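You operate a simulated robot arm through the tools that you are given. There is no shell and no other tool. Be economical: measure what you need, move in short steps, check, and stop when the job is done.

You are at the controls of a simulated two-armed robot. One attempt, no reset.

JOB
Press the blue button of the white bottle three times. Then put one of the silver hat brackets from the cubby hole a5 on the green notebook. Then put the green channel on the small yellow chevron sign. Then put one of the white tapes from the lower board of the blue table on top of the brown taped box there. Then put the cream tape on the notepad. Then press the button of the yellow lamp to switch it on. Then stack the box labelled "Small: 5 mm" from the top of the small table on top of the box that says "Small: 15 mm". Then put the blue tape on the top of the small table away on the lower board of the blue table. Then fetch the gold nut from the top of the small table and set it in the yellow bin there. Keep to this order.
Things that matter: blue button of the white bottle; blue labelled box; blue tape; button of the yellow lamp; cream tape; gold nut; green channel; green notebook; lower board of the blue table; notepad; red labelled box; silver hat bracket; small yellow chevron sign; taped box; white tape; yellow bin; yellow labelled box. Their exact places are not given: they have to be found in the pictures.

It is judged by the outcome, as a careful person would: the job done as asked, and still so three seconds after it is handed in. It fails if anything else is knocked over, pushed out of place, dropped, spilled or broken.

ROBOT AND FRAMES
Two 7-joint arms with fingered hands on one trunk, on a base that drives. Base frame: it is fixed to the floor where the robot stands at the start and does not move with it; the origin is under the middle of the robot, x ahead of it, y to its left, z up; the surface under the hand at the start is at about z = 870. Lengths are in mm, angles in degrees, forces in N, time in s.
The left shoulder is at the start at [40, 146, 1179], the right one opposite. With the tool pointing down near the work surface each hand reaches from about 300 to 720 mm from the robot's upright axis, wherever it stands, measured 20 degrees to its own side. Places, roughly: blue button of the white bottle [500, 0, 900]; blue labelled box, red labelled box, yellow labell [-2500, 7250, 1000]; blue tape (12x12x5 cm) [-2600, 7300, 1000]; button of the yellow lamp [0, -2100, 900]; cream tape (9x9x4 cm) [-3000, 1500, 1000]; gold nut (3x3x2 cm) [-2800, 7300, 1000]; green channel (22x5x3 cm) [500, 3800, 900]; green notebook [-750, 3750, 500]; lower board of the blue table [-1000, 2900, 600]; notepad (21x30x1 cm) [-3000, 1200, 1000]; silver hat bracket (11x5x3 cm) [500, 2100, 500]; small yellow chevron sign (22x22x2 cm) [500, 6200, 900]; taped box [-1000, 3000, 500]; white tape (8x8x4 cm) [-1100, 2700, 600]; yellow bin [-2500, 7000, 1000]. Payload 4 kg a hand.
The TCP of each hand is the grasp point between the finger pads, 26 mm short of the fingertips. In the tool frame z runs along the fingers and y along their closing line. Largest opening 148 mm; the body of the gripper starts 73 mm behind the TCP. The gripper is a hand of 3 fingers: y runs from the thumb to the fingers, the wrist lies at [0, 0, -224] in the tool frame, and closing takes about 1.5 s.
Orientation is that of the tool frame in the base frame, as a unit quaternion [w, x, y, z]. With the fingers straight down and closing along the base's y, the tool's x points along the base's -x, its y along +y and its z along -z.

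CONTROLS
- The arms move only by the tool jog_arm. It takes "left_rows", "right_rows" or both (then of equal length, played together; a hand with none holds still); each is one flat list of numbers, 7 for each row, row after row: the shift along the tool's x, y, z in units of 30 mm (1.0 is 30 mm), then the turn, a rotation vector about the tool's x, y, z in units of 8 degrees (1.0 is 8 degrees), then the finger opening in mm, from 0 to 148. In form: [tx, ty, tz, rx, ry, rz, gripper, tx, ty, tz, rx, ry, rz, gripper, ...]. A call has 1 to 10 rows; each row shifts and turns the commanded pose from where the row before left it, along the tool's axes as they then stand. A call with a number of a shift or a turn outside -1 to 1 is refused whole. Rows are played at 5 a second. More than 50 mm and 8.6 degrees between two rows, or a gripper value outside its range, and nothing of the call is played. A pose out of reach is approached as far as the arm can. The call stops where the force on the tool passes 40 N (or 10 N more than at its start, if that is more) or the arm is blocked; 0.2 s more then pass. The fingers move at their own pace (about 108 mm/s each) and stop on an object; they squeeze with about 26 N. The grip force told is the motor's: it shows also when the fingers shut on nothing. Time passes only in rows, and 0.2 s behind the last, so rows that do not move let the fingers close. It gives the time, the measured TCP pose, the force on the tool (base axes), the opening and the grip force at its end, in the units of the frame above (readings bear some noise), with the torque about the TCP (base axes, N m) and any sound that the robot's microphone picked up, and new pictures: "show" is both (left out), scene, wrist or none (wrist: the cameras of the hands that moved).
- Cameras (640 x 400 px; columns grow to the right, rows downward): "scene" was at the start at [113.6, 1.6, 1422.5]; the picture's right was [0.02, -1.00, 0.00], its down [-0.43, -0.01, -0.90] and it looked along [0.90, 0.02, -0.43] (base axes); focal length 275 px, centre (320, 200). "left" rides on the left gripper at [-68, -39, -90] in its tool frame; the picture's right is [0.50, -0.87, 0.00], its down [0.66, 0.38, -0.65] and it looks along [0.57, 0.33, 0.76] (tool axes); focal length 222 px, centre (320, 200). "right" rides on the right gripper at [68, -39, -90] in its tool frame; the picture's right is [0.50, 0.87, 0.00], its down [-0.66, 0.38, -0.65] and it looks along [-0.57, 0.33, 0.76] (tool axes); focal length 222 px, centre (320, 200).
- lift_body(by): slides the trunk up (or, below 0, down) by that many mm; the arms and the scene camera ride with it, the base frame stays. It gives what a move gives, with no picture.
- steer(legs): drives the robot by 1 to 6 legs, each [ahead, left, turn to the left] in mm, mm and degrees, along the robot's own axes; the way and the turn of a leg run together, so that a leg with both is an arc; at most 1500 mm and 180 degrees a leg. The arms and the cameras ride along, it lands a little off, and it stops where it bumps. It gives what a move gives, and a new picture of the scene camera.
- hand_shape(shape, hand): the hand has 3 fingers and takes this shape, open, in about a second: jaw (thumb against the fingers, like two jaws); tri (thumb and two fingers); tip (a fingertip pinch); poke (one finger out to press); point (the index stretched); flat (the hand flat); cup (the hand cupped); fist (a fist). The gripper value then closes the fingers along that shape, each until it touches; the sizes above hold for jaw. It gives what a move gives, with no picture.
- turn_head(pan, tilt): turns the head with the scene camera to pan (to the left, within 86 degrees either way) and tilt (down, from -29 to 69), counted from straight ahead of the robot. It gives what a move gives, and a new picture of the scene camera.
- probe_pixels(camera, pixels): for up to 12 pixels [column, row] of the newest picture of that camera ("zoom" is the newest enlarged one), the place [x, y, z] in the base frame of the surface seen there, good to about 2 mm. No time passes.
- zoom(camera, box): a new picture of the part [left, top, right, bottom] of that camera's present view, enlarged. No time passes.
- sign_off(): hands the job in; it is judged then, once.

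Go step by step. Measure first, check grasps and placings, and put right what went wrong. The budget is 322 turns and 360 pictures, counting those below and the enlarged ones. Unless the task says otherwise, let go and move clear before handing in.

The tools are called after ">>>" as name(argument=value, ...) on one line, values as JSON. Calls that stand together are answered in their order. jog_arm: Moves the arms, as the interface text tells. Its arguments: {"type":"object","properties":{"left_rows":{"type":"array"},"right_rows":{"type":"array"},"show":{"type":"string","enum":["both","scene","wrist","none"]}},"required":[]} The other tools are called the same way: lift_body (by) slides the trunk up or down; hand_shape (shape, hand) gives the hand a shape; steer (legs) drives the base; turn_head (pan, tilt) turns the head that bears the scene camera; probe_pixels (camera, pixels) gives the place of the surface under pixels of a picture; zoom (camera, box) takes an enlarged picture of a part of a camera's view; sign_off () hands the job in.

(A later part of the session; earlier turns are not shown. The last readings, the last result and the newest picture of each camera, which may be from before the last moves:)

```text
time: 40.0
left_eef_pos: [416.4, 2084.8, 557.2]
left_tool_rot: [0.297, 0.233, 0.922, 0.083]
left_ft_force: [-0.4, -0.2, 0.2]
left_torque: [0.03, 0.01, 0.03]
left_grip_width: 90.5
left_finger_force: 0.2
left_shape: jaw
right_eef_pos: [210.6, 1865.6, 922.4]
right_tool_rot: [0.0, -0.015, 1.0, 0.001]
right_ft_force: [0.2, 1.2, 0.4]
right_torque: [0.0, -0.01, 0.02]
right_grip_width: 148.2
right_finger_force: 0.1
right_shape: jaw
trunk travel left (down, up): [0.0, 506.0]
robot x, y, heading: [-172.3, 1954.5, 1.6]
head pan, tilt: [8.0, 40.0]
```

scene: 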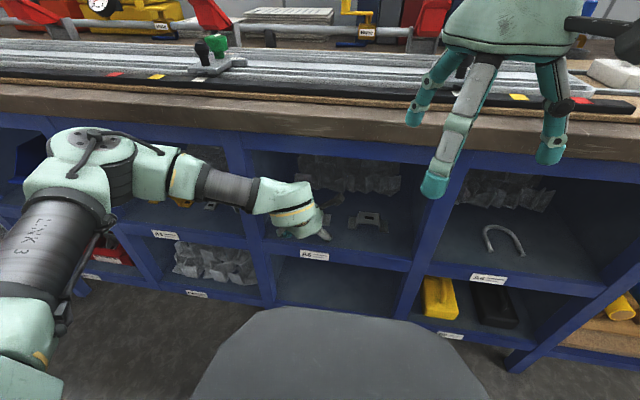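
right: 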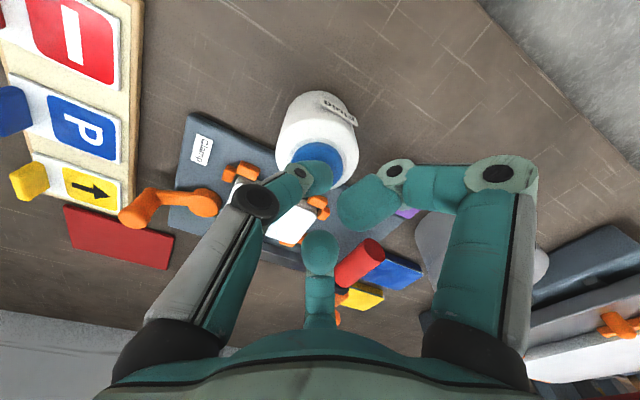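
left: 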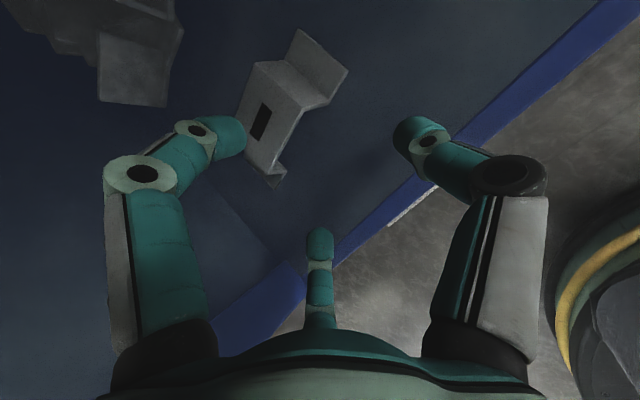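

The bracket is between the fingers' paths. Before going further I check the forearm's clearance to the divider upright near (235,190).

>>> probe_pixels(camera="scene", pixels=[[225, 178], [225, 190], [245, 188], [200, 175], [180, 175], [285, 190], [250, 230], [235, 150], [300, 195]])

```text
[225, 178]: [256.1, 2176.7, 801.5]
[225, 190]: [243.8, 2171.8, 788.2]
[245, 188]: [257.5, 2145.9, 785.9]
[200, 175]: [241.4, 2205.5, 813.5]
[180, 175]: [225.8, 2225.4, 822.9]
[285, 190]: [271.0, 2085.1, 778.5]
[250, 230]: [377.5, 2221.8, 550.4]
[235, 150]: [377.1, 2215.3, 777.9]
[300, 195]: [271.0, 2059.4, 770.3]
```

The forearm would touch the bench edge, as it runs mostly along y. I back out with the base and shift right, so the arm can stretch forward more.

>>> steer(legs=[[-130, 0, 0], [0, -170, 0]])

>>> jog_arm(left_rows=[0.48, 0.87, 0.014, 0, 0, 0, 90, 0.48, 0.87, 0.014, 0, 0, 0, 90, 0.48, 0.87, 0.014, 0, 0, 0, 90, 0.48, 0.87, 0.014, 0, 0, 0, 90, 0.48, 0.87, 0.014, 0, 0, 0, 90, 0.32, 0.58, 0.01, 0, 0, 0, 90])

```text
time: 42.3
left_eef_pos: [293.9, 1914.9, 556.8]
left_tool_rot: [0.298, 0.233, 0.922, 0.084]
left_ft_force: [0.3, -0.1, 0.4]
left_torque: [0.03, 0.0, 0.01]
left_grip_width: 90.4
left_finger_force: 0.0
left_shape: jaw
right_eef_pos: [88.1, 1693.9, 923.2]
right_tool_rot: [-0.002, -0.015, 1.0, 0.001]
right_ft_force: [0.7, -0.5, -0.5]
right_torque: [0.02, 0.02, 0.02]
right_grip_width: 148.0
right_finger_force: 0.1
right_shape: jaw
trunk travel left (down, up): [0.0, 506.0]
robot x, y, heading: [-294.0, 1784.2, 1.5]
head pan, tilt: [8.0, 40.0]
```

scene: 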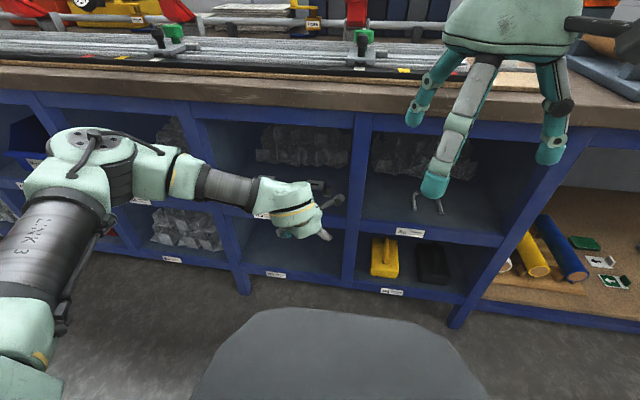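

```text
time: 43.7
left_eef_pos: [293.2, 2084.9, 557.1]
left_tool_rot: [0.298, 0.233, 0.922, 0.083]
left_ft_force: [-0.3, -0.1, -0.3]
left_torque: [-0.01, -0.02, 0.02]
left_grip_width: 90.4
left_finger_force: 0.1
left_shape: jaw
right_eef_pos: [89.1, 1693.8, 922.8]
right_tool_rot: [-0.001, -0.015, 1.0, 0.001]
right_ft_force: [-0.3, 0.6, 1.0]
right_torque: [0.02, 0.03, -0.01]
right_grip_width: 148.2
right_finger_force: 0.2
right_shape: jaw
trunk travel left (down, up): [0.0, 506.0]
robot x, y, heading: [-292.4, 1784.0, 1.7]
head pan, tilt: [8.0, 40.0]
```

scene: 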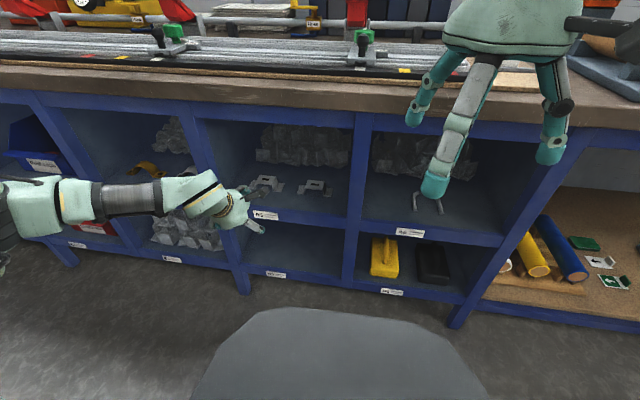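
left: 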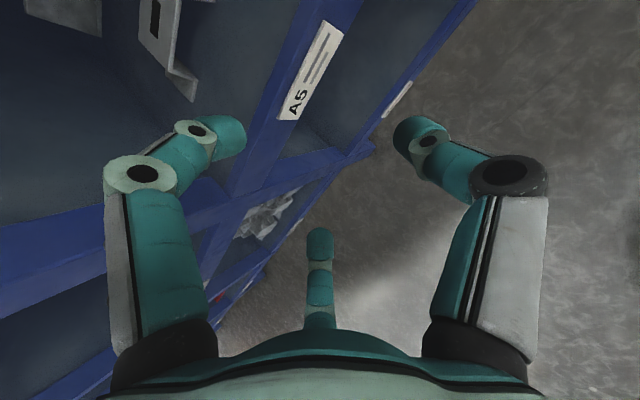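

The forearm still lies along y. I probe its line to see where it sits relative to the bench edge.

>>> probe_pixels(camera="scene", pixels=[[200, 190], [170, 195], [130, 195], [90, 200], [40, 205], [130, 185], [130, 210]])

```text
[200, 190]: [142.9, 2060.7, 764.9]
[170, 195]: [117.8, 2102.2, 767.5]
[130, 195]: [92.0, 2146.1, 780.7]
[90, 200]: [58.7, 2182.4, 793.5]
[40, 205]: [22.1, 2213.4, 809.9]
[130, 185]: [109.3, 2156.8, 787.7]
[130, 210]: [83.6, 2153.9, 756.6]
```

The forearm already slants 38° back, and will straighten as the arm extends. I go forward 123 mm and check again.

>>> jog_arm(left_rows=[-0.585, 0.325, 0.484, 0, 0, 0, 90, -0.585, 0.325, 0.484, 0, 0, 0, 90, -0.585, 0.325, 0.484, 0, 0, 0, 90, -0.585, 0.325, 0.484, 0, 0, 0, 90, -0.585, 0.325, 0.484, 0, 0, 0, 90], show="scene")

>>> probe_pixels(camera="scene", pixels=[[220, 185], [200, 185], [190, 182], [180, 185], [160, 185], [140, 185], [120, 190], [90, 195]])

```text
time: 44.9
left_eef_pos: [415.4, 2085.8, 558.7]
left_tool_rot: [0.298, 0.234, 0.922, 0.083]
left_ft_force: [-0.3, 0.6, -0.2]
left_torque: [-0.04, -0.01, -0.02]
left_grip_width: 90.7
left_finger_force: 0.0
left_shape: jaw
right_eef_pos: [90.0, 1693.8, 921.7]
right_tool_rot: [-0.001, -0.015, 1.0, 0.001]
right_ft_force: [0.1, 1.0, -0.1]
right_torque: [0.04, 0.03, 0.03]
right_grip_width: 147.9
right_finger_force: 0.0
right_shape: jaw
trunk travel left (down, up): [0.0, 506.0]
robot x, y, heading: [-296.6, 1780.4, 1.7]
head pan, tilt: [8.0, 40.0]
```

scene: 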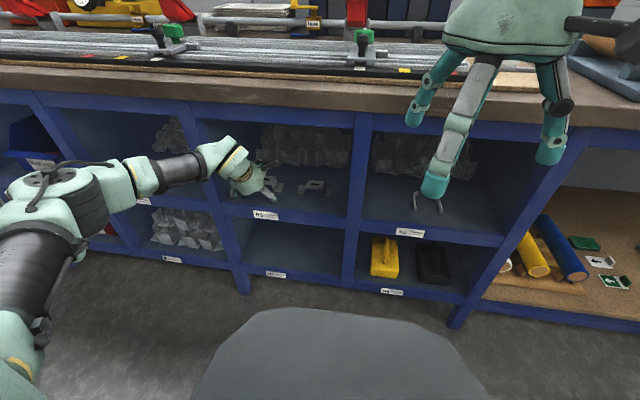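

```text
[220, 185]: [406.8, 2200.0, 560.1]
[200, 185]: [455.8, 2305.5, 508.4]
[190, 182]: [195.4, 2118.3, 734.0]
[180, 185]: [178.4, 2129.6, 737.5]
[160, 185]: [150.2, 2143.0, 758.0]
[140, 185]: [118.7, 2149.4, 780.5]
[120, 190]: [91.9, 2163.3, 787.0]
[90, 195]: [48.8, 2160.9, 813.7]
```

The forearm now points back and clears the bench. I make the last 73 mm advance, straddling the hat.

>>> jog_arm(left_rows=[-0.533, 0.305, 0.51, 0, 0, 0, 90, -0.533, 0.305, 0.51, 0, 0, 0, 90, -0.533, 0.305, 0.51, 0, 0, 0, 90])

>>> zoom(camera="scene", box=[170, 110, 350, 230])

```text
time: 45.7
left_eef_pos: [490.4, 2088.6, 555.0]
left_tool_rot: [0.298, 0.233, 0.922, 0.084]
left_ft_force: [0.2, -0.1, 0.7]
left_torque: [0.05, -0.01, 0.03]
left_grip_width: 90.2
left_finger_force: 0.1
left_shape: jaw
right_eef_pos: [88.1, 1694.3, 921.5]
right_tool_rot: [-0.001, -0.014, 1.0, 0.002]
right_ft_force: [0.5, -0.2, 0.2]
right_torque: [0.02, -0.03, 0.04]
right_grip_width: 147.9
right_finger_force: 0.0
right_shape: jaw
trunk travel left (down, up): [0.0, 506.0]
robot x, y, heading: [-289.7, 1787.6, 1.6]
head pan, tilt: [8.0, 40.0]
```

scene: 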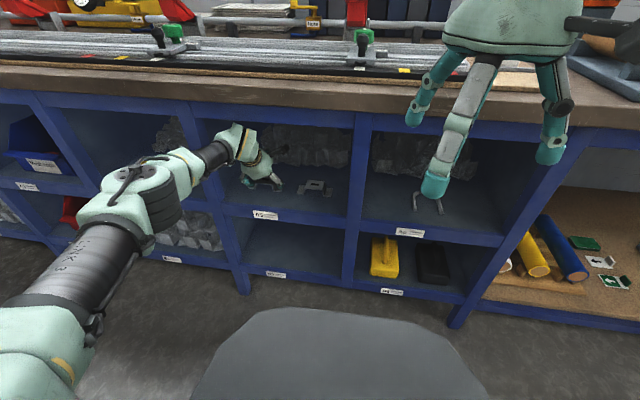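
left: 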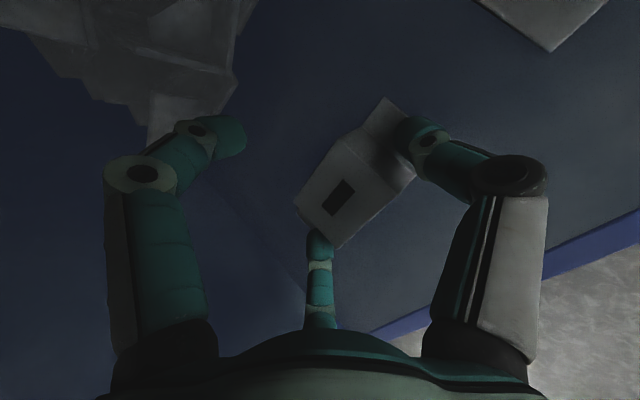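

```text
3.33 times, centred on (260, 170) of scene
```

zoom: 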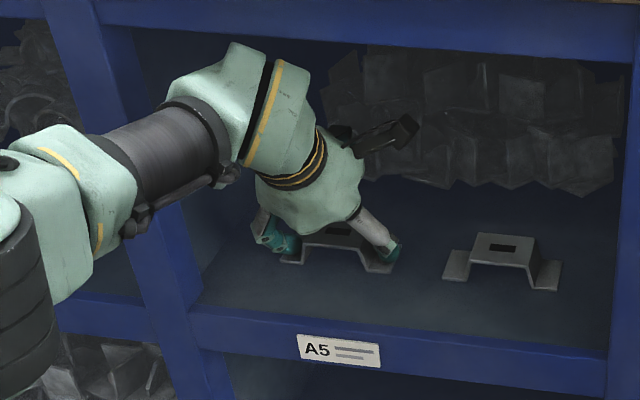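

Thumb and finger straddle the hat, the third finger is beyond it. I close the fingers.

>>> jog_arm(left_rows=[0, 0, 0, 0, 0, 0, 50, 0, 0, 0, 0, 0, 0, 20, 0, 0, 0, 0, 0, 0, 0, 0, 0, 0, 0, 0, 0, 0, 0, 0, 0, 0, 0, 0, 0, 0, 0, 0, 0, 0, 0, 0, 0, 0, 0, 0, 0, 0, 0], show="wrist")

>>> zoom(camera="scene", box=[170, 110, 350, 230])

```text
time: 47.3
left_eef_pos: [489.4, 2088.6, 555.8]
left_tool_rot: [0.299, 0.232, 0.922, 0.083]
left_ft_force: [1.3, -1.9, 2.8]
left_torque: [0.0, -0.14, 0.01]
left_grip_width: 45.1
left_finger_force: 25.8
left_shape: jaw
right_eef_pos: [88.2, 1693.5, 923.1]
right_tool_rot: [0.0, -0.015, 1.0, 0.001]
right_ft_force: [0.5, -0.3, 0.0]
right_torque: [-0.02, -0.01, 0.0]
right_grip_width: 148.0
right_finger_force: 0.1
right_shape: jaw
trunk travel left (down, up): [0.0, 506.0]
robot x, y, heading: [-294.2, 1782.3, 1.9]
head pan, tilt: [8.0, 40.0]
```

left: 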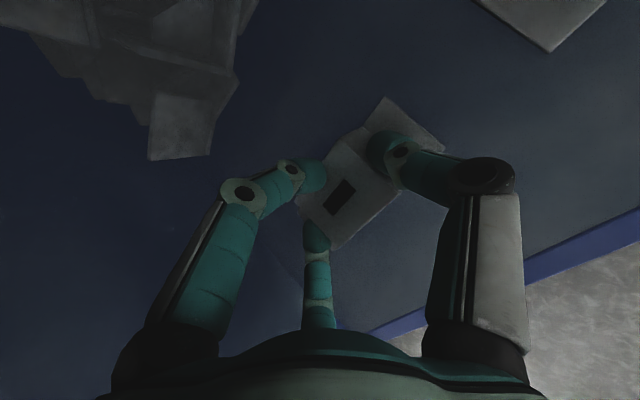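

```text
3.33 times, centred on (260, 170) of scene
```

zoom: 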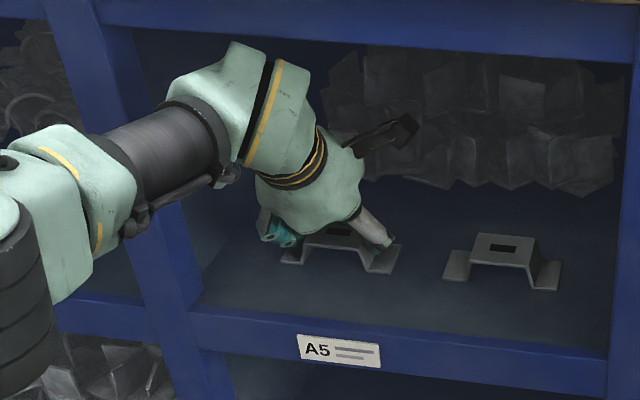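

It grips at 45 mm with 26 N. I lift 20 mm slowly and look.

>>> jog_arm(left_rows=[-0.17, 0.1, -0.27, 0, 0, 0, 0, -0.17, 0.1, -0.27, 0, 0, 0, 0], show="wrist")

>>> zoom(camera="scene", box=[170, 110, 350, 230])

```text
time: 47.9
left_eef_pos: [483.8, 2088.7, 556.0]
left_tool_rot: [0.288, 0.235, 0.925, 0.081]
left_ft_force: [-0.8, -0.2, -2.1]
left_torque: [0.01, -0.03, -0.01]
left_grip_width: 44.7
left_finger_force: 26.1
left_shape: jaw
right_eef_pos: [90.2, 1697.0, 920.1]
right_tool_rot: [-0.003, -0.015, 1.0, -0.001]
right_ft_force: [0.0, -0.1, -0.3]
right_torque: [-0.01, 0.01, -0.01]
right_grip_width: 148.1
right_finger_force: 0.1
right_shape: jaw
trunk travel left (down, up): [0.0, 506.0]
robot x, y, heading: [-295.1, 1782.1, 1.6]
head pan, tilt: [8.0, 40.0]
```

left: 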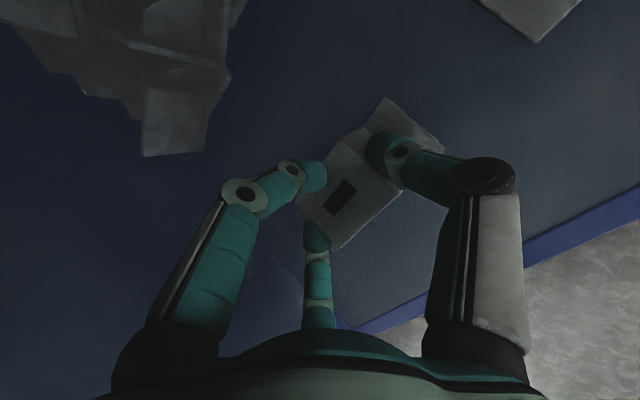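

```text
3.33 times, centred on (260, 170) of scene
```

zoom: 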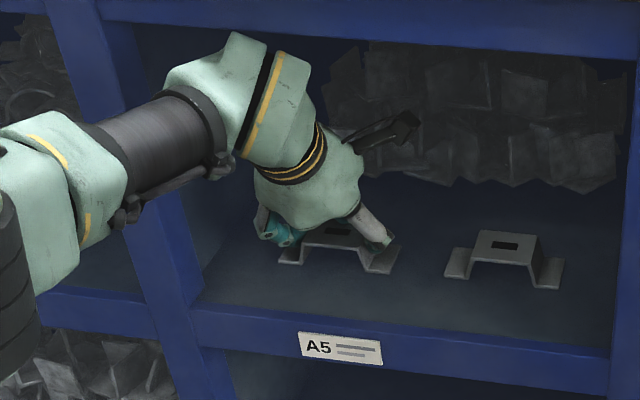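

The arm is at the end of its reach, so the command didn't lift. I raise with the trunk instead and check the bracket comes along.

>>> lift_body(by=15)

>>> zoom(camera="scene", box=[170, 110, 350, 230])

```text
time: 48.5
left_eef_pos: [480.2, 2088.3, 554.6]
left_tool_rot: [0.279, 0.236, 0.927, 0.078]
left_ft_force: [8.3, -2.6, 29.4]
left_torque: [-0.25, -0.69, 0.08]
left_grip_width: 43.9
left_finger_force: 26.2
left_shape: jaw
right_eef_pos: [91.1, 1698.6, 934.1]
right_tool_rot: [-0.004, -0.015, 1.0, -0.002]
right_ft_force: [0.0, 0.0, 0.3]
right_torque: [-0.02, -0.03, 0.0]
right_grip_width: 147.9
right_finger_force: 0.0
right_shape: jaw
trunk travel left (down, up): [-15.0, 491.0]
robot x, y, heading: [-293.6, 1785.3, 1.8]
head pan, tilt: [8.0, 40.0]
```

```text
3.33 times, centred on (260, 170) of scene
```

zoom: 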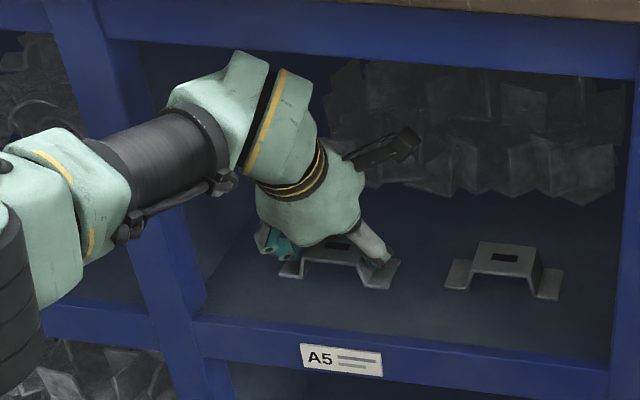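

The hand is jammed between rail and floor (29 N up), so the wrist touches the rail. I lower the trunk again and draw back horizontally with the base before lifting.

>>> lift_body(by=-15)

>>> jog_arm(left_rows=[0.17, -0.1, 0.27, 0, 0, 0, 0, 0.17, -0.1, 0.27, 0, 0, 0, 0], show="none")

>>> zoom(camera="scene", box=[170, 110, 350, 230])

```text
time: 49.2
left_eef_pos: [483.9, 2089.7, 557.5]
left_tool_rot: [0.286, 0.235, 0.925, 0.081]
left_ft_force: [0.5, -0.8, -2.4]
left_torque: [-0.04, 0.0, 0.01]
left_grip_width: 44.1
left_finger_force: 26.0
left_shape: jaw
right_eef_pos: [89.3, 1696.7, 920.8]
right_tool_rot: [-0.002, -0.016, 1.0, -0.001]
right_ft_force: [-0.4, 0.1, -0.4]
right_torque: [-0.01, 0.02, -0.02]
right_grip_width: 148.0
right_finger_force: 0.1
right_shape: jaw
trunk travel left (down, up): [0.0, 506.0]
robot x, y, heading: [-286.9, 1783.1, 1.6]
head pan, tilt: [8.0, 40.0]
```

```text
time: 49.8
left_eef_pos: [491.1, 2088.1, 557.7]
left_tool_rot: [0.3, 0.231, 0.922, 0.084]
left_ft_force: [0.5, -1.4, -2.2]
left_torque: [0.04, 0.01, -0.01]
left_grip_width: 44.0
left_finger_force: 26.3
left_shape: jaw
right_eef_pos: [88.9, 1693.7, 922.0]
right_tool_rot: [-0.001, -0.014, 1.0, 0.001]
right_ft_force: [-0.3, -0.5, 1.1]
right_torque: [0.02, 0.02, -0.01]
right_grip_width: 148.0
right_finger_force: 0.1
right_shape: jaw
trunk travel left (down, up): [0.0, 506.0]
robot x, y, heading: [-291.3, 1781.4, 1.5]
head pan, tilt: [8.0, 40.0]
```

```text
3.33 times, centred on (260, 170) of scene
```

zoom: 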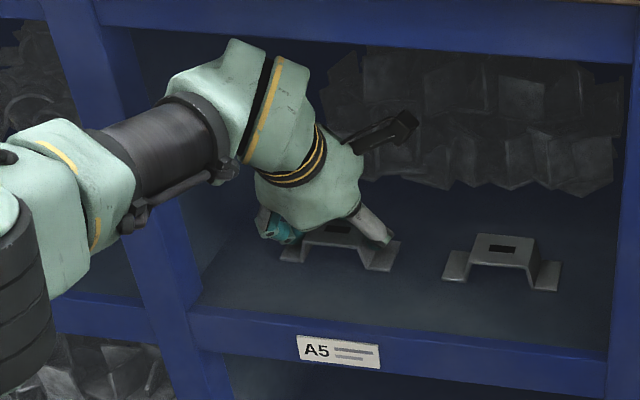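

Tool force shows about 2 N of hanging weight. I draw the hand back 100 mm and check.

>>> jog_arm(left_rows=[0.475, -0.254, -0.393, 0, 0, 0, 0, 0.475, -0.254, -0.393, 0, 0, 0, 0, 0.475, -0.254, -0.393, 0, 0, 0, 0, 0.475, -0.254, -0.393, 0, 0, 0, 0, 0.475, -0.254, -0.393, 0, 0, 0, 0])

>>> zoom(camera="scene", box=[170, 110, 350, 230])

```text
time: 51.0
left_eef_pos: [391.1, 2087.4, 556.4]
left_tool_rot: [0.301, 0.233, 0.921, 0.084]
left_ft_force: [2.8, 0.7, 9.9]
left_torque: [-0.12, -0.21, 0.05]
left_grip_width: 43.6
left_finger_force: 26.2
left_shape: jaw
right_eef_pos: [88.9, 1694.9, 922.3]
right_tool_rot: [0.0, -0.015, 1.0, 0.001]
right_ft_force: [-0.2, 0.1, -0.2]
right_torque: [-0.04, 0.04, -0.01]
right_grip_width: 147.9
right_finger_force: 0.0
right_shape: jaw
trunk travel left (down, up): [0.0, 506.0]
robot x, y, heading: [-295.9, 1782.2, 1.7]
head pan, tilt: [8.0, 40.0]
```

scene: 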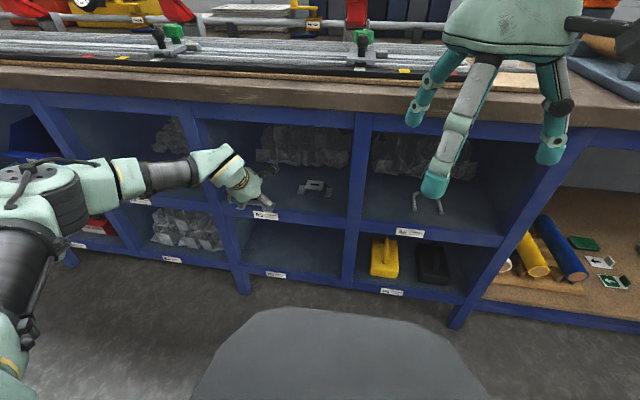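
left: 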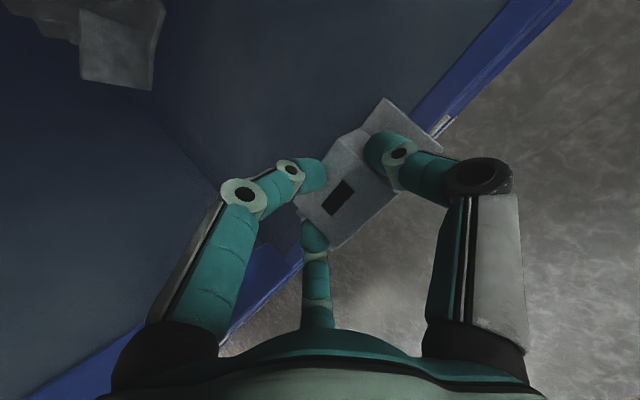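

```text
3.33 times, centred on (260, 170) of scene
```

zoom: 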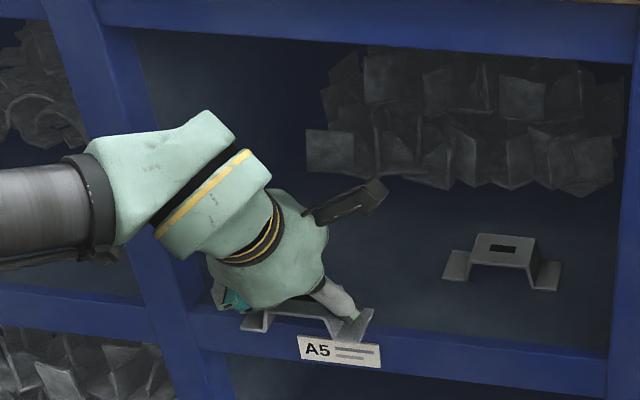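

The bracket rides with the hand. I lift 20 mm and draw out 125 mm clear of the bench.

>>> jog_arm(left_rows=[-0.34, 0.195, -0.54, 0, 0, 0, 0, 0.594, -0.318, -0.49, 0, 0, 0, 0, 0.594, -0.318, -0.49, 0, 0, 0, 0, 0.594, -0.318, -0.49, 0, 0, 0, 0, 0.594, -0.318, -0.49, 0, 0, 0, 0, 0.594, -0.318, -0.49, 0, 0, 0, 0])

```text
time: 52.4
left_eef_pos: [267.4, 2088.2, 575.0]
left_tool_rot: [0.299, 0.233, 0.922, 0.084]
left_ft_force: [-0.7, -0.2, -1.5]
left_torque: [-0.02, -0.01, 0.01]
left_grip_width: 43.5
left_finger_force: 26.2
left_shape: jaw
right_eef_pos: [87.7, 1694.3, 921.9]
right_tool_rot: [0.0, -0.014, 1.0, 0.0]
right_ft_force: [-1.0, -0.3, 0.2]
right_torque: [0.01, 0.02, 0.03]
right_grip_width: 147.8
right_finger_force: 0.0
right_shape: jaw
trunk travel left (down, up): [0.0, 506.0]
robot x, y, heading: [-294.4, 1787.9, 1.7]
head pan, tilt: [8.0, 40.0]
```

scene: 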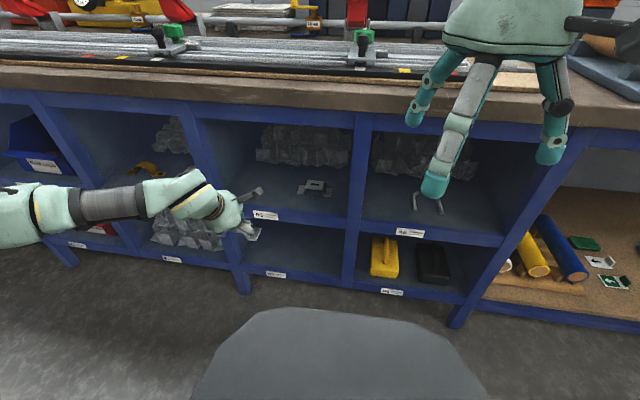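
left: 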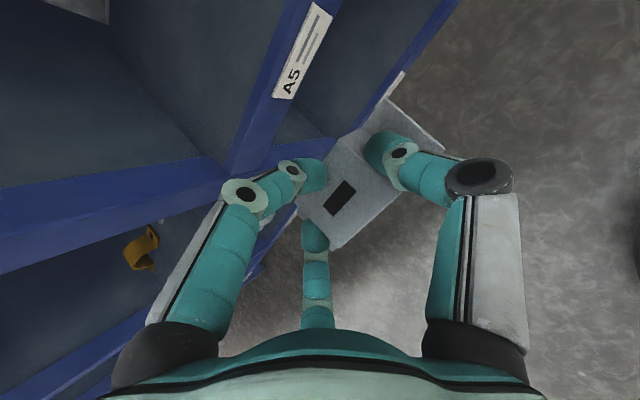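

The bracket is securely held. I pull the hand in, raise the trunk for driving, and look toward the blue table.

>>> jog_arm(left_rows=[0.198, -0.862, -0.44, 0, 0, 0, 0, 0.198, -0.862, -0.44, 0, 0, 0, 0, 0.198, -0.862, -0.44, 0, 0, 0, 0, 0.198, -0.862, -0.44, 0, 0, 0, 0, 0.198, -0.862, -0.44, 0, 0, 0, 0, 0.198, -0.862, -0.44, 0, 0, 0, 0], show="none")

>>> lift_body(by=480)

>>> turn_head(pan=86, tilt=25)

```text
time: 53.8
left_eef_pos: [153.1, 1995.9, 589.0]
left_tool_rot: [0.294, 0.228, 0.924, 0.088]
left_ft_force: [-0.3, -0.3, -2.4]
left_torque: [0.0, 0.01, 0.03]
left_grip_width: 43.7
left_finger_force: 26.1
left_shape: jaw
left hand out of reach, approached as far as the arm can: row 5, 6
right_eef_pos: [88.2, 1692.7, 922.8]
right_tool_rot: [0.0, -0.015, 1.0, 0.002]
right_ft_force: [-0.1, -0.2, -0.5]
right_torque: [0.05, -0.01, -0.01]
right_grip_width: 147.8
right_finger_force: 0.0
right_shape: jaw
trunk travel left (down, up): [0.0, 506.0]
robot x, y, heading: [-292.3, 1783.9, 1.7]
head pan, tilt: [8.0, 40.0]
```

```text
refused: 480 is not a number from -400 to 400
```

```text
time: 55.3
left_eef_pos: [152.1, 1998.1, 588.1]
left_tool_rot: [0.294, 0.228, 0.924, 0.089]
left_ft_force: [-0.8, 0.4, -2.8]
left_torque: [-0.01, -0.02, -0.03]
left_grip_width: 43.6
left_finger_force: 26.5
left_shape: jaw
right_eef_pos: [89.0, 1695.0, 921.9]
right_tool_rot: [-0.001, -0.015, 1.0, 0.001]
right_ft_force: [-0.4, -0.1, 0.0]
right_torque: [0.02, -0.02, 0.0]
right_grip_width: 147.6
right_finger_force: 0.1
right_shape: jaw
trunk travel left (down, up): [0.0, 506.0]
robot x, y, heading: [-293.5, 1783.6, 1.6]
head pan, tilt: [85.9, 25.0]
```

scene: 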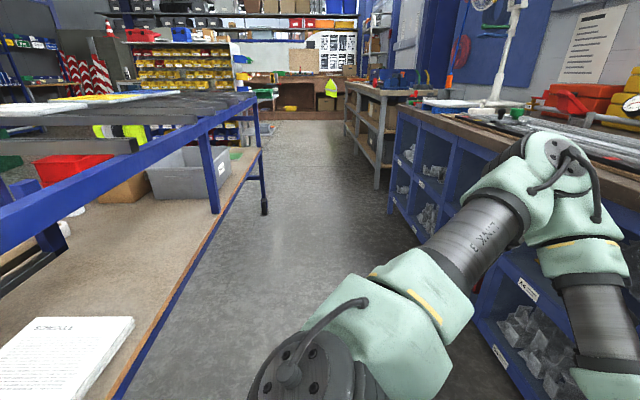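

The lower board is open at the lane side; the green notebook shows near (237,153). I probe the board, its contents and the table edge.

>>> probe_pixels(camera="scene", pixels=[[237, 153], [230, 185], [150, 250], [264, 205], [255, 105], [220, 210], [175, 165], [160, 320], [215, 128], [125, 190], [300, 150], [60, 340]])

>>> zoom(camera="scene", box=[0, 80, 300, 270])

>>> lift_body(by=400)

```text
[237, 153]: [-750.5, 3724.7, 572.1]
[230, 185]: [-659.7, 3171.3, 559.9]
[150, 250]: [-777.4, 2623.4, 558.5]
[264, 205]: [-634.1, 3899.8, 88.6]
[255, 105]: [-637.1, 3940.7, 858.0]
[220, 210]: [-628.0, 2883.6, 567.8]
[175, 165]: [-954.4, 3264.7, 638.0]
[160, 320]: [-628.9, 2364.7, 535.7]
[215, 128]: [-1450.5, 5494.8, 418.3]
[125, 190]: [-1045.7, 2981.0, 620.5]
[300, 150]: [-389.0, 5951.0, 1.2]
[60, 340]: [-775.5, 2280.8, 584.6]
```

```text
2.11 times, centred on (150, 175) of scene
```

zoom: 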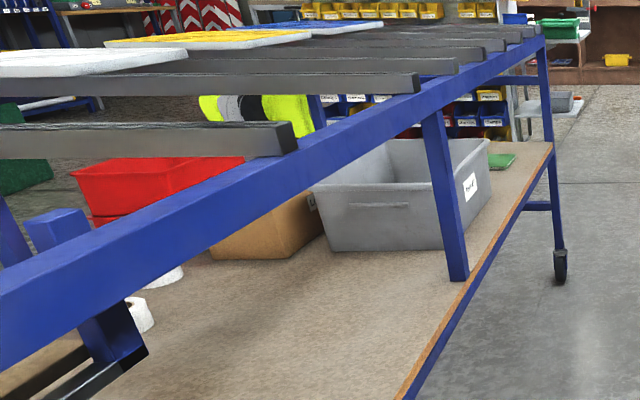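

```text
time: 59.1
left_eef_pos: [153.6, 1996.5, 986.9]
left_tool_rot: [0.294, 0.228, 0.924, 0.088]
left_ft_force: [0.4, -0.3, -1.4]
left_torque: [-0.01, -0.04, 0.0]
left_grip_width: 43.4
left_finger_force: 25.8
left_shape: jaw
right_eef_pos: [88.3, 1694.6, 1320.7]
right_tool_rot: [-0.001, -0.015, 1.0, 0.001]
right_ft_force: [0.4, -0.9, 0.5]
right_torque: [-0.01, 0.04, 0.0]
right_grip_width: 148.2
right_finger_force: 0.1
right_shape: jaw
trunk travel left (down, up): [-400.0, 106.0]
robot x, y, heading: [-294.9, 1783.6, 1.6]
head pan, tilt: [85.9, 25.0]
```

The board is at z≈559, the notebook top at ≈572 near (-750,3725), open from the lane. I drive to about (-110,3920) and turn round to face it.

>>> steer(legs=[[0, 1070, 0], [0, 1070, 0], [180, 0, 0], [0, 0, 89], [0, 0, 89]])

>>> turn_head(pan=20, tilt=45)

```text
time: 78.3
left_eef_pos: [-630.4, 3738.7, 986.5]
left_tool_rot: [0.079, 0.916, -0.257, -0.297]
left_ft_force: [0.5, -1.4, 0.2]
left_torque: [-0.02, 0.02, 0.02]
left_grip_width: 23.8
left_finger_force: 26.0
left_shape: jaw
right_eef_pos: [-546.9, 4038.1, 1321.2]
right_tool_rot: [0.001, 1.0, -0.016, 0.001]
right_ft_force: [-0.5, 0.2, 0.1]
right_torque: [-0.03, -0.02, 0.03]
right_grip_width: 148.2
right_finger_force: 0.1
right_shape: jaw
trunk travel left (down, up): [-400.0, 106.0]
robot x, y, heading: [-171.5, 3921.4, 178.1]
head pan, tilt: [85.9, 25.0]
```

scene: 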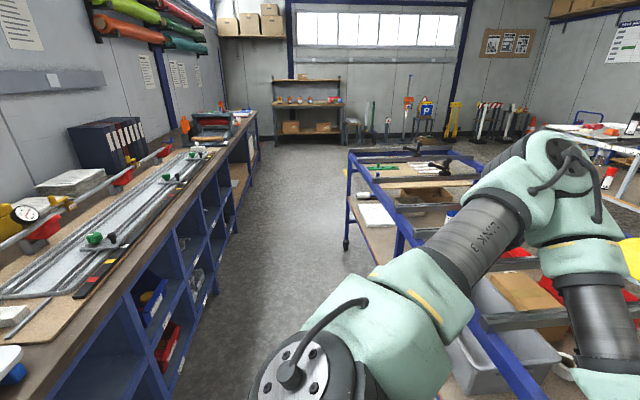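

```text
time: 79.7
left_eef_pos: [-630.0, 3738.7, 986.4]
left_tool_rot: [0.079, 0.916, -0.257, -0.296]
left_ft_force: [-0.1, 0.3, 0.2]
left_torque: [-0.02, 0.0, 0.0]
left_grip_width: 23.8
left_finger_force: 26.1
left_shape: jaw
right_eef_pos: [-546.6, 4038.3, 1320.7]
right_tool_rot: [0.002, 1.0, -0.016, 0.001]
right_ft_force: [-0.7, -0.3, 1.4]
right_torque: [0.0, 0.02, -0.01]
right_grip_width: 148.3
right_finger_force: 0.1
right_shape: jaw
trunk travel left (down, up): [-400.0, 106.0]
robot x, y, heading: [-170.9, 3922.2, 178.0]
head pan, tilt: [20.0, 45.0]
```

scene: 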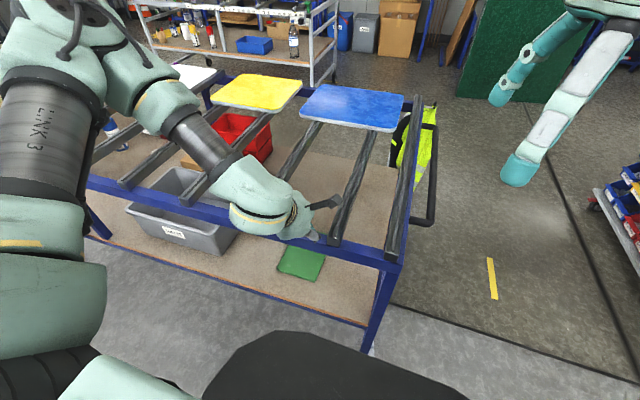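

The grip width fell from 43 to 24 mm and the weight is gone: the bracket may have shifted or dropped. I look with the left wrist camera.

>>> jog_arm(left_rows=[0, 0, 0, 0, 0, 0, 0], show="wrist")

>>> zoom(camera="scene", box=[220, 170, 370, 290])

```text
time: 80.1
left_eef_pos: [-631.5, 3739.0, 987.4]
left_tool_rot: [0.078, 0.916, -0.258, -0.298]
left_ft_force: [0.4, 0.5, -0.1]
left_torque: [0.02, -0.01, 0.01]
left_grip_width: 23.8
left_finger_force: 26.2
left_shape: jaw
right_eef_pos: [-546.2, 4037.3, 1320.6]
right_tool_rot: [0.001, 1.0, -0.017, 0.001]
right_ft_force: [0.0, -0.1, 0.2]
right_torque: [-0.04, 0.03, -0.06]
right_grip_width: 147.8
right_finger_force: 0.0
right_shape: jaw
trunk travel left (down, up): [-400.0, 106.0]
robot x, y, heading: [-169.8, 3923.0, 178.0]
head pan, tilt: [20.0, 45.0]
```

left: 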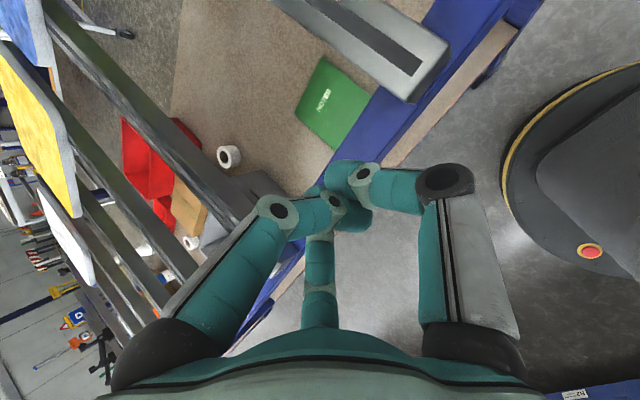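

```text
3.33 times, centred on (295, 230) of scene
```

zoom: 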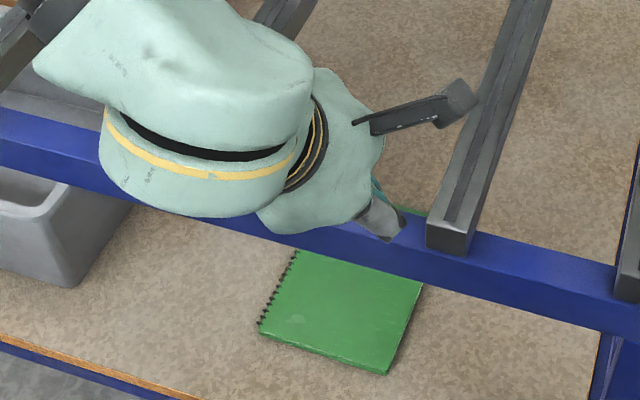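

The bracket has slipped out on the way. I look back along the lane to find it.

>>> turn_head(pan=86, tilt=40)

>>> zoom(camera="scene", box=[160, 40, 420, 220])

>>> turn_head(pan=-80, tilt=45)

```text
time: 81.5
left_eef_pos: [-629.8, 3739.3, 987.1]
left_tool_rot: [0.079, 0.916, -0.258, -0.297]
left_ft_force: [0.7, -0.3, -0.3]
left_torque: [-0.07, -0.05, -0.01]
left_grip_width: 23.8
left_finger_force: 26.1
left_shape: jaw
right_eef_pos: [-546.9, 4036.6, 1320.8]
right_tool_rot: [0.001, 1.0, -0.017, 0.002]
right_ft_force: [0.6, -0.4, 0.6]
right_torque: [0.03, 0.03, 0.03]
right_grip_width: 147.5
right_finger_force: 0.1
right_shape: jaw
trunk travel left (down, up): [-400.0, 106.0]
robot x, y, heading: [-167.7, 3921.7, 178.3]
head pan, tilt: [85.9, 40.0]
```

scene: 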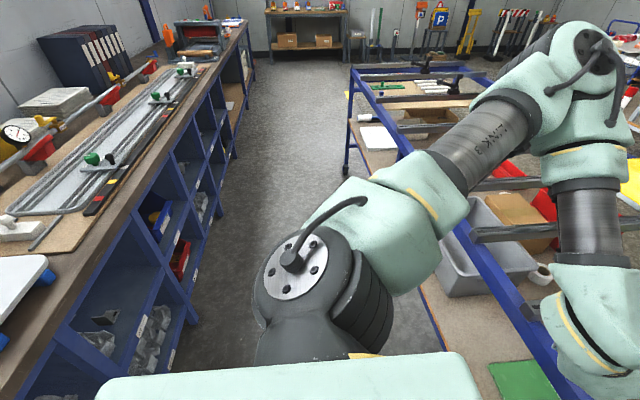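

```text
2.22 times, centred on (290, 130) of scene
```

zoom: 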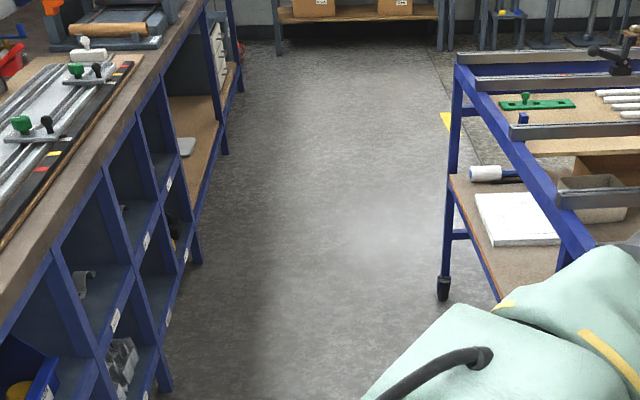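

```text
time: 84.0
left_eef_pos: [-629.8, 3738.9, 986.3]
left_tool_rot: [0.079, 0.916, -0.257, -0.297]
left_ft_force: [0.0, -1.2, 0.3]
left_torque: [0.01, 0.01, 0.03]
left_grip_width: 24.1
left_finger_force: 25.7
left_shape: jaw
right_eef_pos: [-547.1, 4038.2, 1321.0]
right_tool_rot: [0.001, 1.0, -0.016, 0.0]
right_ft_force: [0.2, -0.7, 0.2]
right_torque: [0.0, 0.05, -0.02]
right_grip_width: 148.2
right_finger_force: 0.1
right_shape: jaw
trunk travel left (down, up): [-400.0, 106.0]
robot x, y, heading: [-172.0, 3924.6, 178.3]
head pan, tilt: [-80.0, 45.0]
```

scene: 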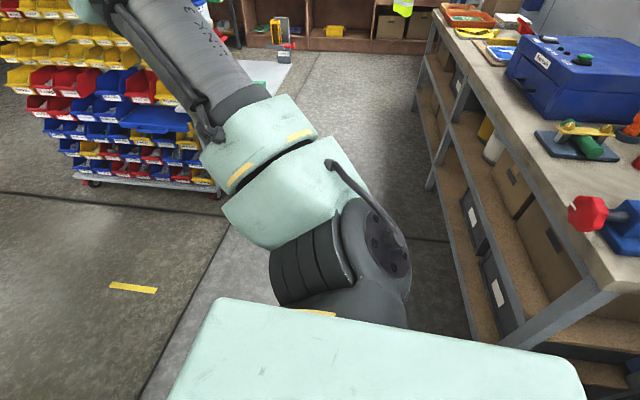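

Not in view yet. I look steeply down on both sides of the robot, where the arms hid the floor.

>>> turn_head(pan=-45, tilt=60)

>>> steer(legs=[[0, 0, -88]])

```text
time: 85.0
left_eef_pos: [-629.3, 3739.3, 986.8]
left_tool_rot: [0.079, 0.916, -0.257, -0.297]
left_ft_force: [0.1, -0.2, 0.3]
left_torque: [-0.02, 0.01, 0.02]
left_grip_width: 24.0
left_finger_force: 26.0
left_shape: jaw
right_eef_pos: [-545.6, 4037.4, 1320.8]
right_tool_rot: [0.001, 1.0, -0.017, 0.001]
right_ft_force: [0.7, -0.6, 0.1]
right_torque: [0.01, 0.0, -0.01]
right_grip_width: 148.0
right_finger_force: 0.1
right_shape: jaw
trunk travel left (down, up): [-400.0, 106.0]
robot x, y, heading: [-168.8, 3922.2, 178.1]
head pan, tilt: [-45.0, 60.0]
```

scene: 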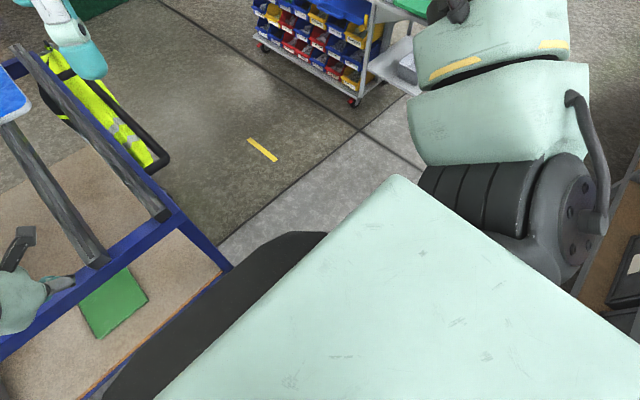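

```text
time: 89.2
left_eef_pos: [-355.1, 4382.8, 987.1]
left_tool_rot: [0.154, -0.465, 0.831, 0.264]
left_ft_force: [0.3, 0.1, 0.5]
left_torque: [-0.01, 0.02, -0.01]
left_grip_width: 23.9
left_finger_force: 26.1
left_shape: jaw
right_eef_pos: [-57.5, 4298.3, 1319.1]
right_tool_rot: [-0.001, -0.695, 0.719, 0.0]
right_ft_force: [-0.7, -1.4, 0.2]
right_torque: [0.0, -0.01, -0.02]
right_grip_width: 148.0
right_finger_force: 0.0
right_shape: jaw
trunk travel left (down, up): [-400.0, 106.0]
robot x, y, heading: [-173.3, 3927.2, 87.8]
head pan, tilt: [-45.0, 60.0]
```

scene: 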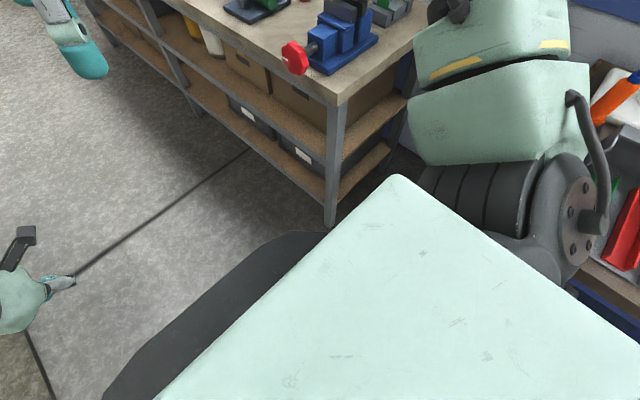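

Still not seen. I drive ahead into the open area and turn to face back down the lane.

>>> steer(legs=[[700, 0, 0], [0, 0, 178]])

>>> turn_head(pan=0, tilt=38)

```text
time: 100.4
left_eef_pos: [42.3, 4170.0, 987.7]
left_tool_rot: [0.268, 0.823, 0.479, -0.15]
left_ft_force: [-0.1, -0.2, -0.3]
left_torque: [0.0, -0.02, 0.02]
left_grip_width: 23.8
left_finger_force: 26.3
left_shape: jaw
right_eef_pos: [-258.9, 4244.0, 1320.7]
right_tool_rot: [0.0, 0.708, 0.707, 0.001]
right_ft_force: [0.0, -0.2, 0.2]
right_torque: [-0.02, 0.03, 0.0]
right_grip_width: 147.8
right_finger_force: 0.1
right_shape: jaw
trunk travel left (down, up): [-400.0, 106.0]
robot x, y, heading: [-157.4, 4618.3, -89.6]
head pan, tilt: [-45.0, 60.0]
```

scene: 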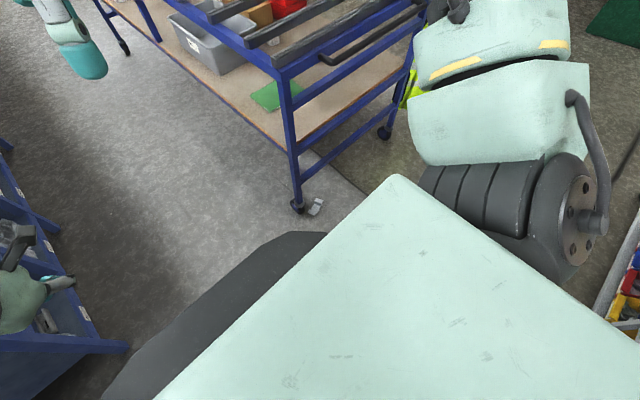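

```text
time: 101.5
left_eef_pos: [42.0, 4168.9, 986.0]
left_tool_rot: [0.268, 0.823, 0.478, -0.15]
left_ft_force: [-0.4, 0.5, -0.4]
left_torque: [-0.02, 0.03, 0.03]
left_grip_width: 23.5
left_finger_force: 26.2
left_shape: jaw
right_eef_pos: [-258.4, 4242.9, 1320.1]
right_tool_rot: [0.0, 0.708, 0.706, 0.001]
right_ft_force: [-0.4, 0.5, -0.1]
right_torque: [0.02, 0.02, 0.01]
right_grip_width: 147.8
right_finger_force: 0.0
right_shape: jaw
trunk travel left (down, up): [-400.0, 106.0]
robot x, y, heading: [-156.5, 4623.1, -90.3]
head pan, tilt: [0.0, 38.0]
```

scene: 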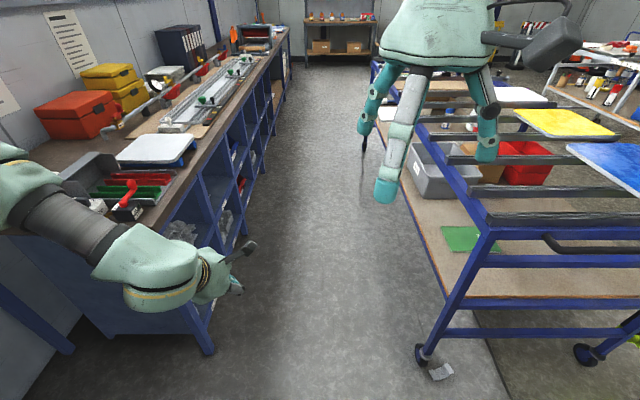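

There it is: the bracket lies on the floor at (440,370), beside the table's caster. I zoom and probe its pose.

>>> zoom(camera="scene", box=[380, 320, 508, 400])

>>> probe_pixels(camera="zoom", pixels=[[240, 240], [260, 300], [340, 225], [380, 290], [310, 260], [300, 315], [210, 170], [350, 250], [290, 250], [330, 290], [250, 270], [370, 240]])

```text
5.00 times, centred on (444, 360) of scene
```

zoom: 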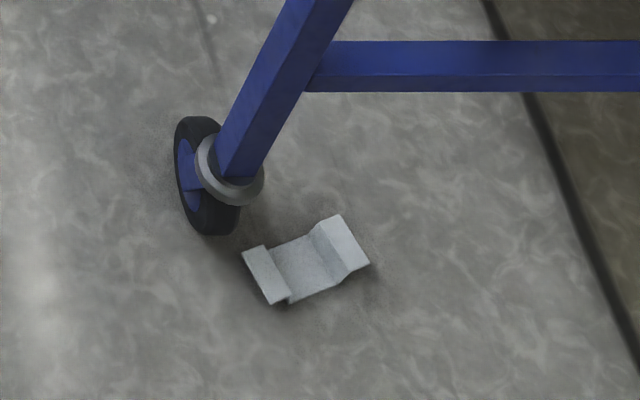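

```text
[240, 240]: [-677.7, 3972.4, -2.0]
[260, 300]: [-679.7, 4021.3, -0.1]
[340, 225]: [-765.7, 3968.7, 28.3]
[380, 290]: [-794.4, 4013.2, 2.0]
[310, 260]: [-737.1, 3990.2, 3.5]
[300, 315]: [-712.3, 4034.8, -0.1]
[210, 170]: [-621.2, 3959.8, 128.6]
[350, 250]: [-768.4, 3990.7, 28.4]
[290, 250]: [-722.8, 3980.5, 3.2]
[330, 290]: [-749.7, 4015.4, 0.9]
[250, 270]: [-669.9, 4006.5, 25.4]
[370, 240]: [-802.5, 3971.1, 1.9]
```

The bracket lies upside down at about (-735,3995), clear of the caster. I'll pick it from the floor with the right hand, reaching down over the table's end; first I lower trunk and right arm here in the open.

>>> lift_body(by=-400)

>>> jog_arm(right_rows=[0, -0.33, 0.97, 0, 0, 0, 110, 0, -0.33, 0.97, 0, 0, 0, 110, 0, -0.33, 0.97, 0, 0, 0, 110, 0, -0.33, 0.97, 0, 0, 0, 110, 0, -0.33, 0.97, 0, 0, 0, 110, 0, -0.33, 0.97, 0, 0, 0, 110, 0, -0.33, 0.97, 0, 0, 0, 110, 0, -0.33, 0.97, 0, 0, 0, 110, 0, -0.33, 0.97, 0, 0, 0, 110, 0, -0.33, 0.97, 0, 0, 0, 110], show="none")

>>> jog_arm(right_rows=[0.16, 0, 0.97, 0, 0, 0, 110, 0.16, 0, 0.97, 0, 0, 0, 110, 0.16, 0, 0.97, 0, 0, 0, 110, 0.16, 0, 0.97, 0, 0, 0, 110, 0.16, 0, 0.97, 0, 0, 0, 110, 0.16, 0, 0.97, 0, 0, 0, 110, 0.16, 0, 0.97, 0, 0, 0, 110, 0.16, 0, 0.97, 0, 0, 0, 110, 0.16, 0, 0.97, 0, 0, 0, 110, 0.16, 0, 0.97, 0, 0, 0, 110])

```text
time: 105.4
left_eef_pos: [42.0, 4169.3, 589.2]
left_tool_rot: [0.268, 0.822, 0.479, -0.149]
left_ft_force: [-1.2, 0.2, -0.7]
left_torque: [0.0, 0.02, -0.06]
left_grip_width: 23.5
left_finger_force: 26.3
left_shape: jaw
right_eef_pos: [-258.6, 4243.2, 923.8]
right_tool_rot: [0.0, 0.707, 0.707, 0.001]
right_ft_force: [-0.7, 1.0, -0.7]
right_torque: [-0.01, -0.03, -0.01]
right_grip_width: 148.0
right_finger_force: 0.1
right_shape: jaw
trunk travel left (down, up): [0.0, 506.0]
robot x, y, heading: [-155.1, 4622.8, -90.1]
head pan, tilt: [0.0, 38.0]
```

```text
time: 107.6
left_eef_pos: [42.8, 4168.6, 587.9]
left_tool_rot: [0.267, 0.823, 0.479, -0.15]
left_ft_force: [0.6, -0.2, 0.0]
left_torque: [-0.02, 0.05, -0.01]
left_grip_width: 23.8
left_finger_force: 26.1
left_shape: jaw
right_eef_pos: [-360.6, 4244.4, 630.8]
right_tool_rot: [0.0, 0.707, 0.707, 0.001]
right_ft_force: [0.2, -0.6, -0.9]
right_torque: [0.01, 0.0, -0.01]
right_grip_width: 110.4
right_finger_force: 0.1
right_shape: jaw
trunk travel left (down, up): [0.0, 506.0]
robot x, y, heading: [-157.9, 4617.5, -90.1]
head pan, tilt: [0.0, 38.0]
```

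```text
time: 109.8
left_eef_pos: [42.5, 4168.6, 588.7]
left_tool_rot: [0.268, 0.823, 0.479, -0.15]
left_ft_force: [0.1, -0.7, -0.2]
left_torque: [-0.03, 0.0, 0.01]
left_grip_width: 23.7
left_finger_force: 26.2
left_shape: jaw
right_eef_pos: [-355.3, 4291.3, 339.7]
right_tool_rot: [-0.001, 0.707, 0.707, 0.001]
right_ft_force: [0.1, -0.5, -0.8]
right_torque: [-0.01, -0.02, -0.07]
right_grip_width: 110.4
right_finger_force: 0.2
right_shape: jaw
trunk travel left (down, up): [0.0, 506.0]
robot x, y, heading: [-158.6, 4618.8, -90.0]
head pan, tilt: [0.0, 38.0]
```

scene: 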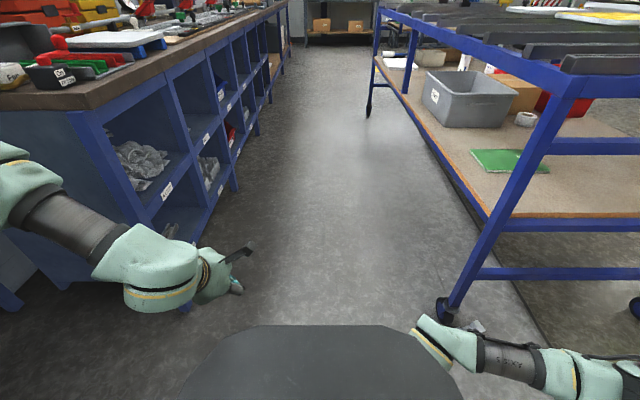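
right: 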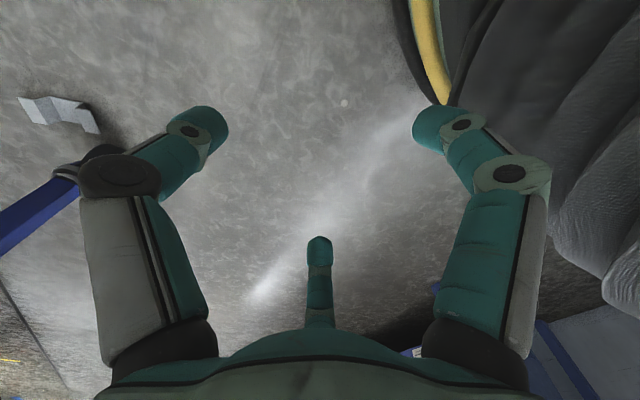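

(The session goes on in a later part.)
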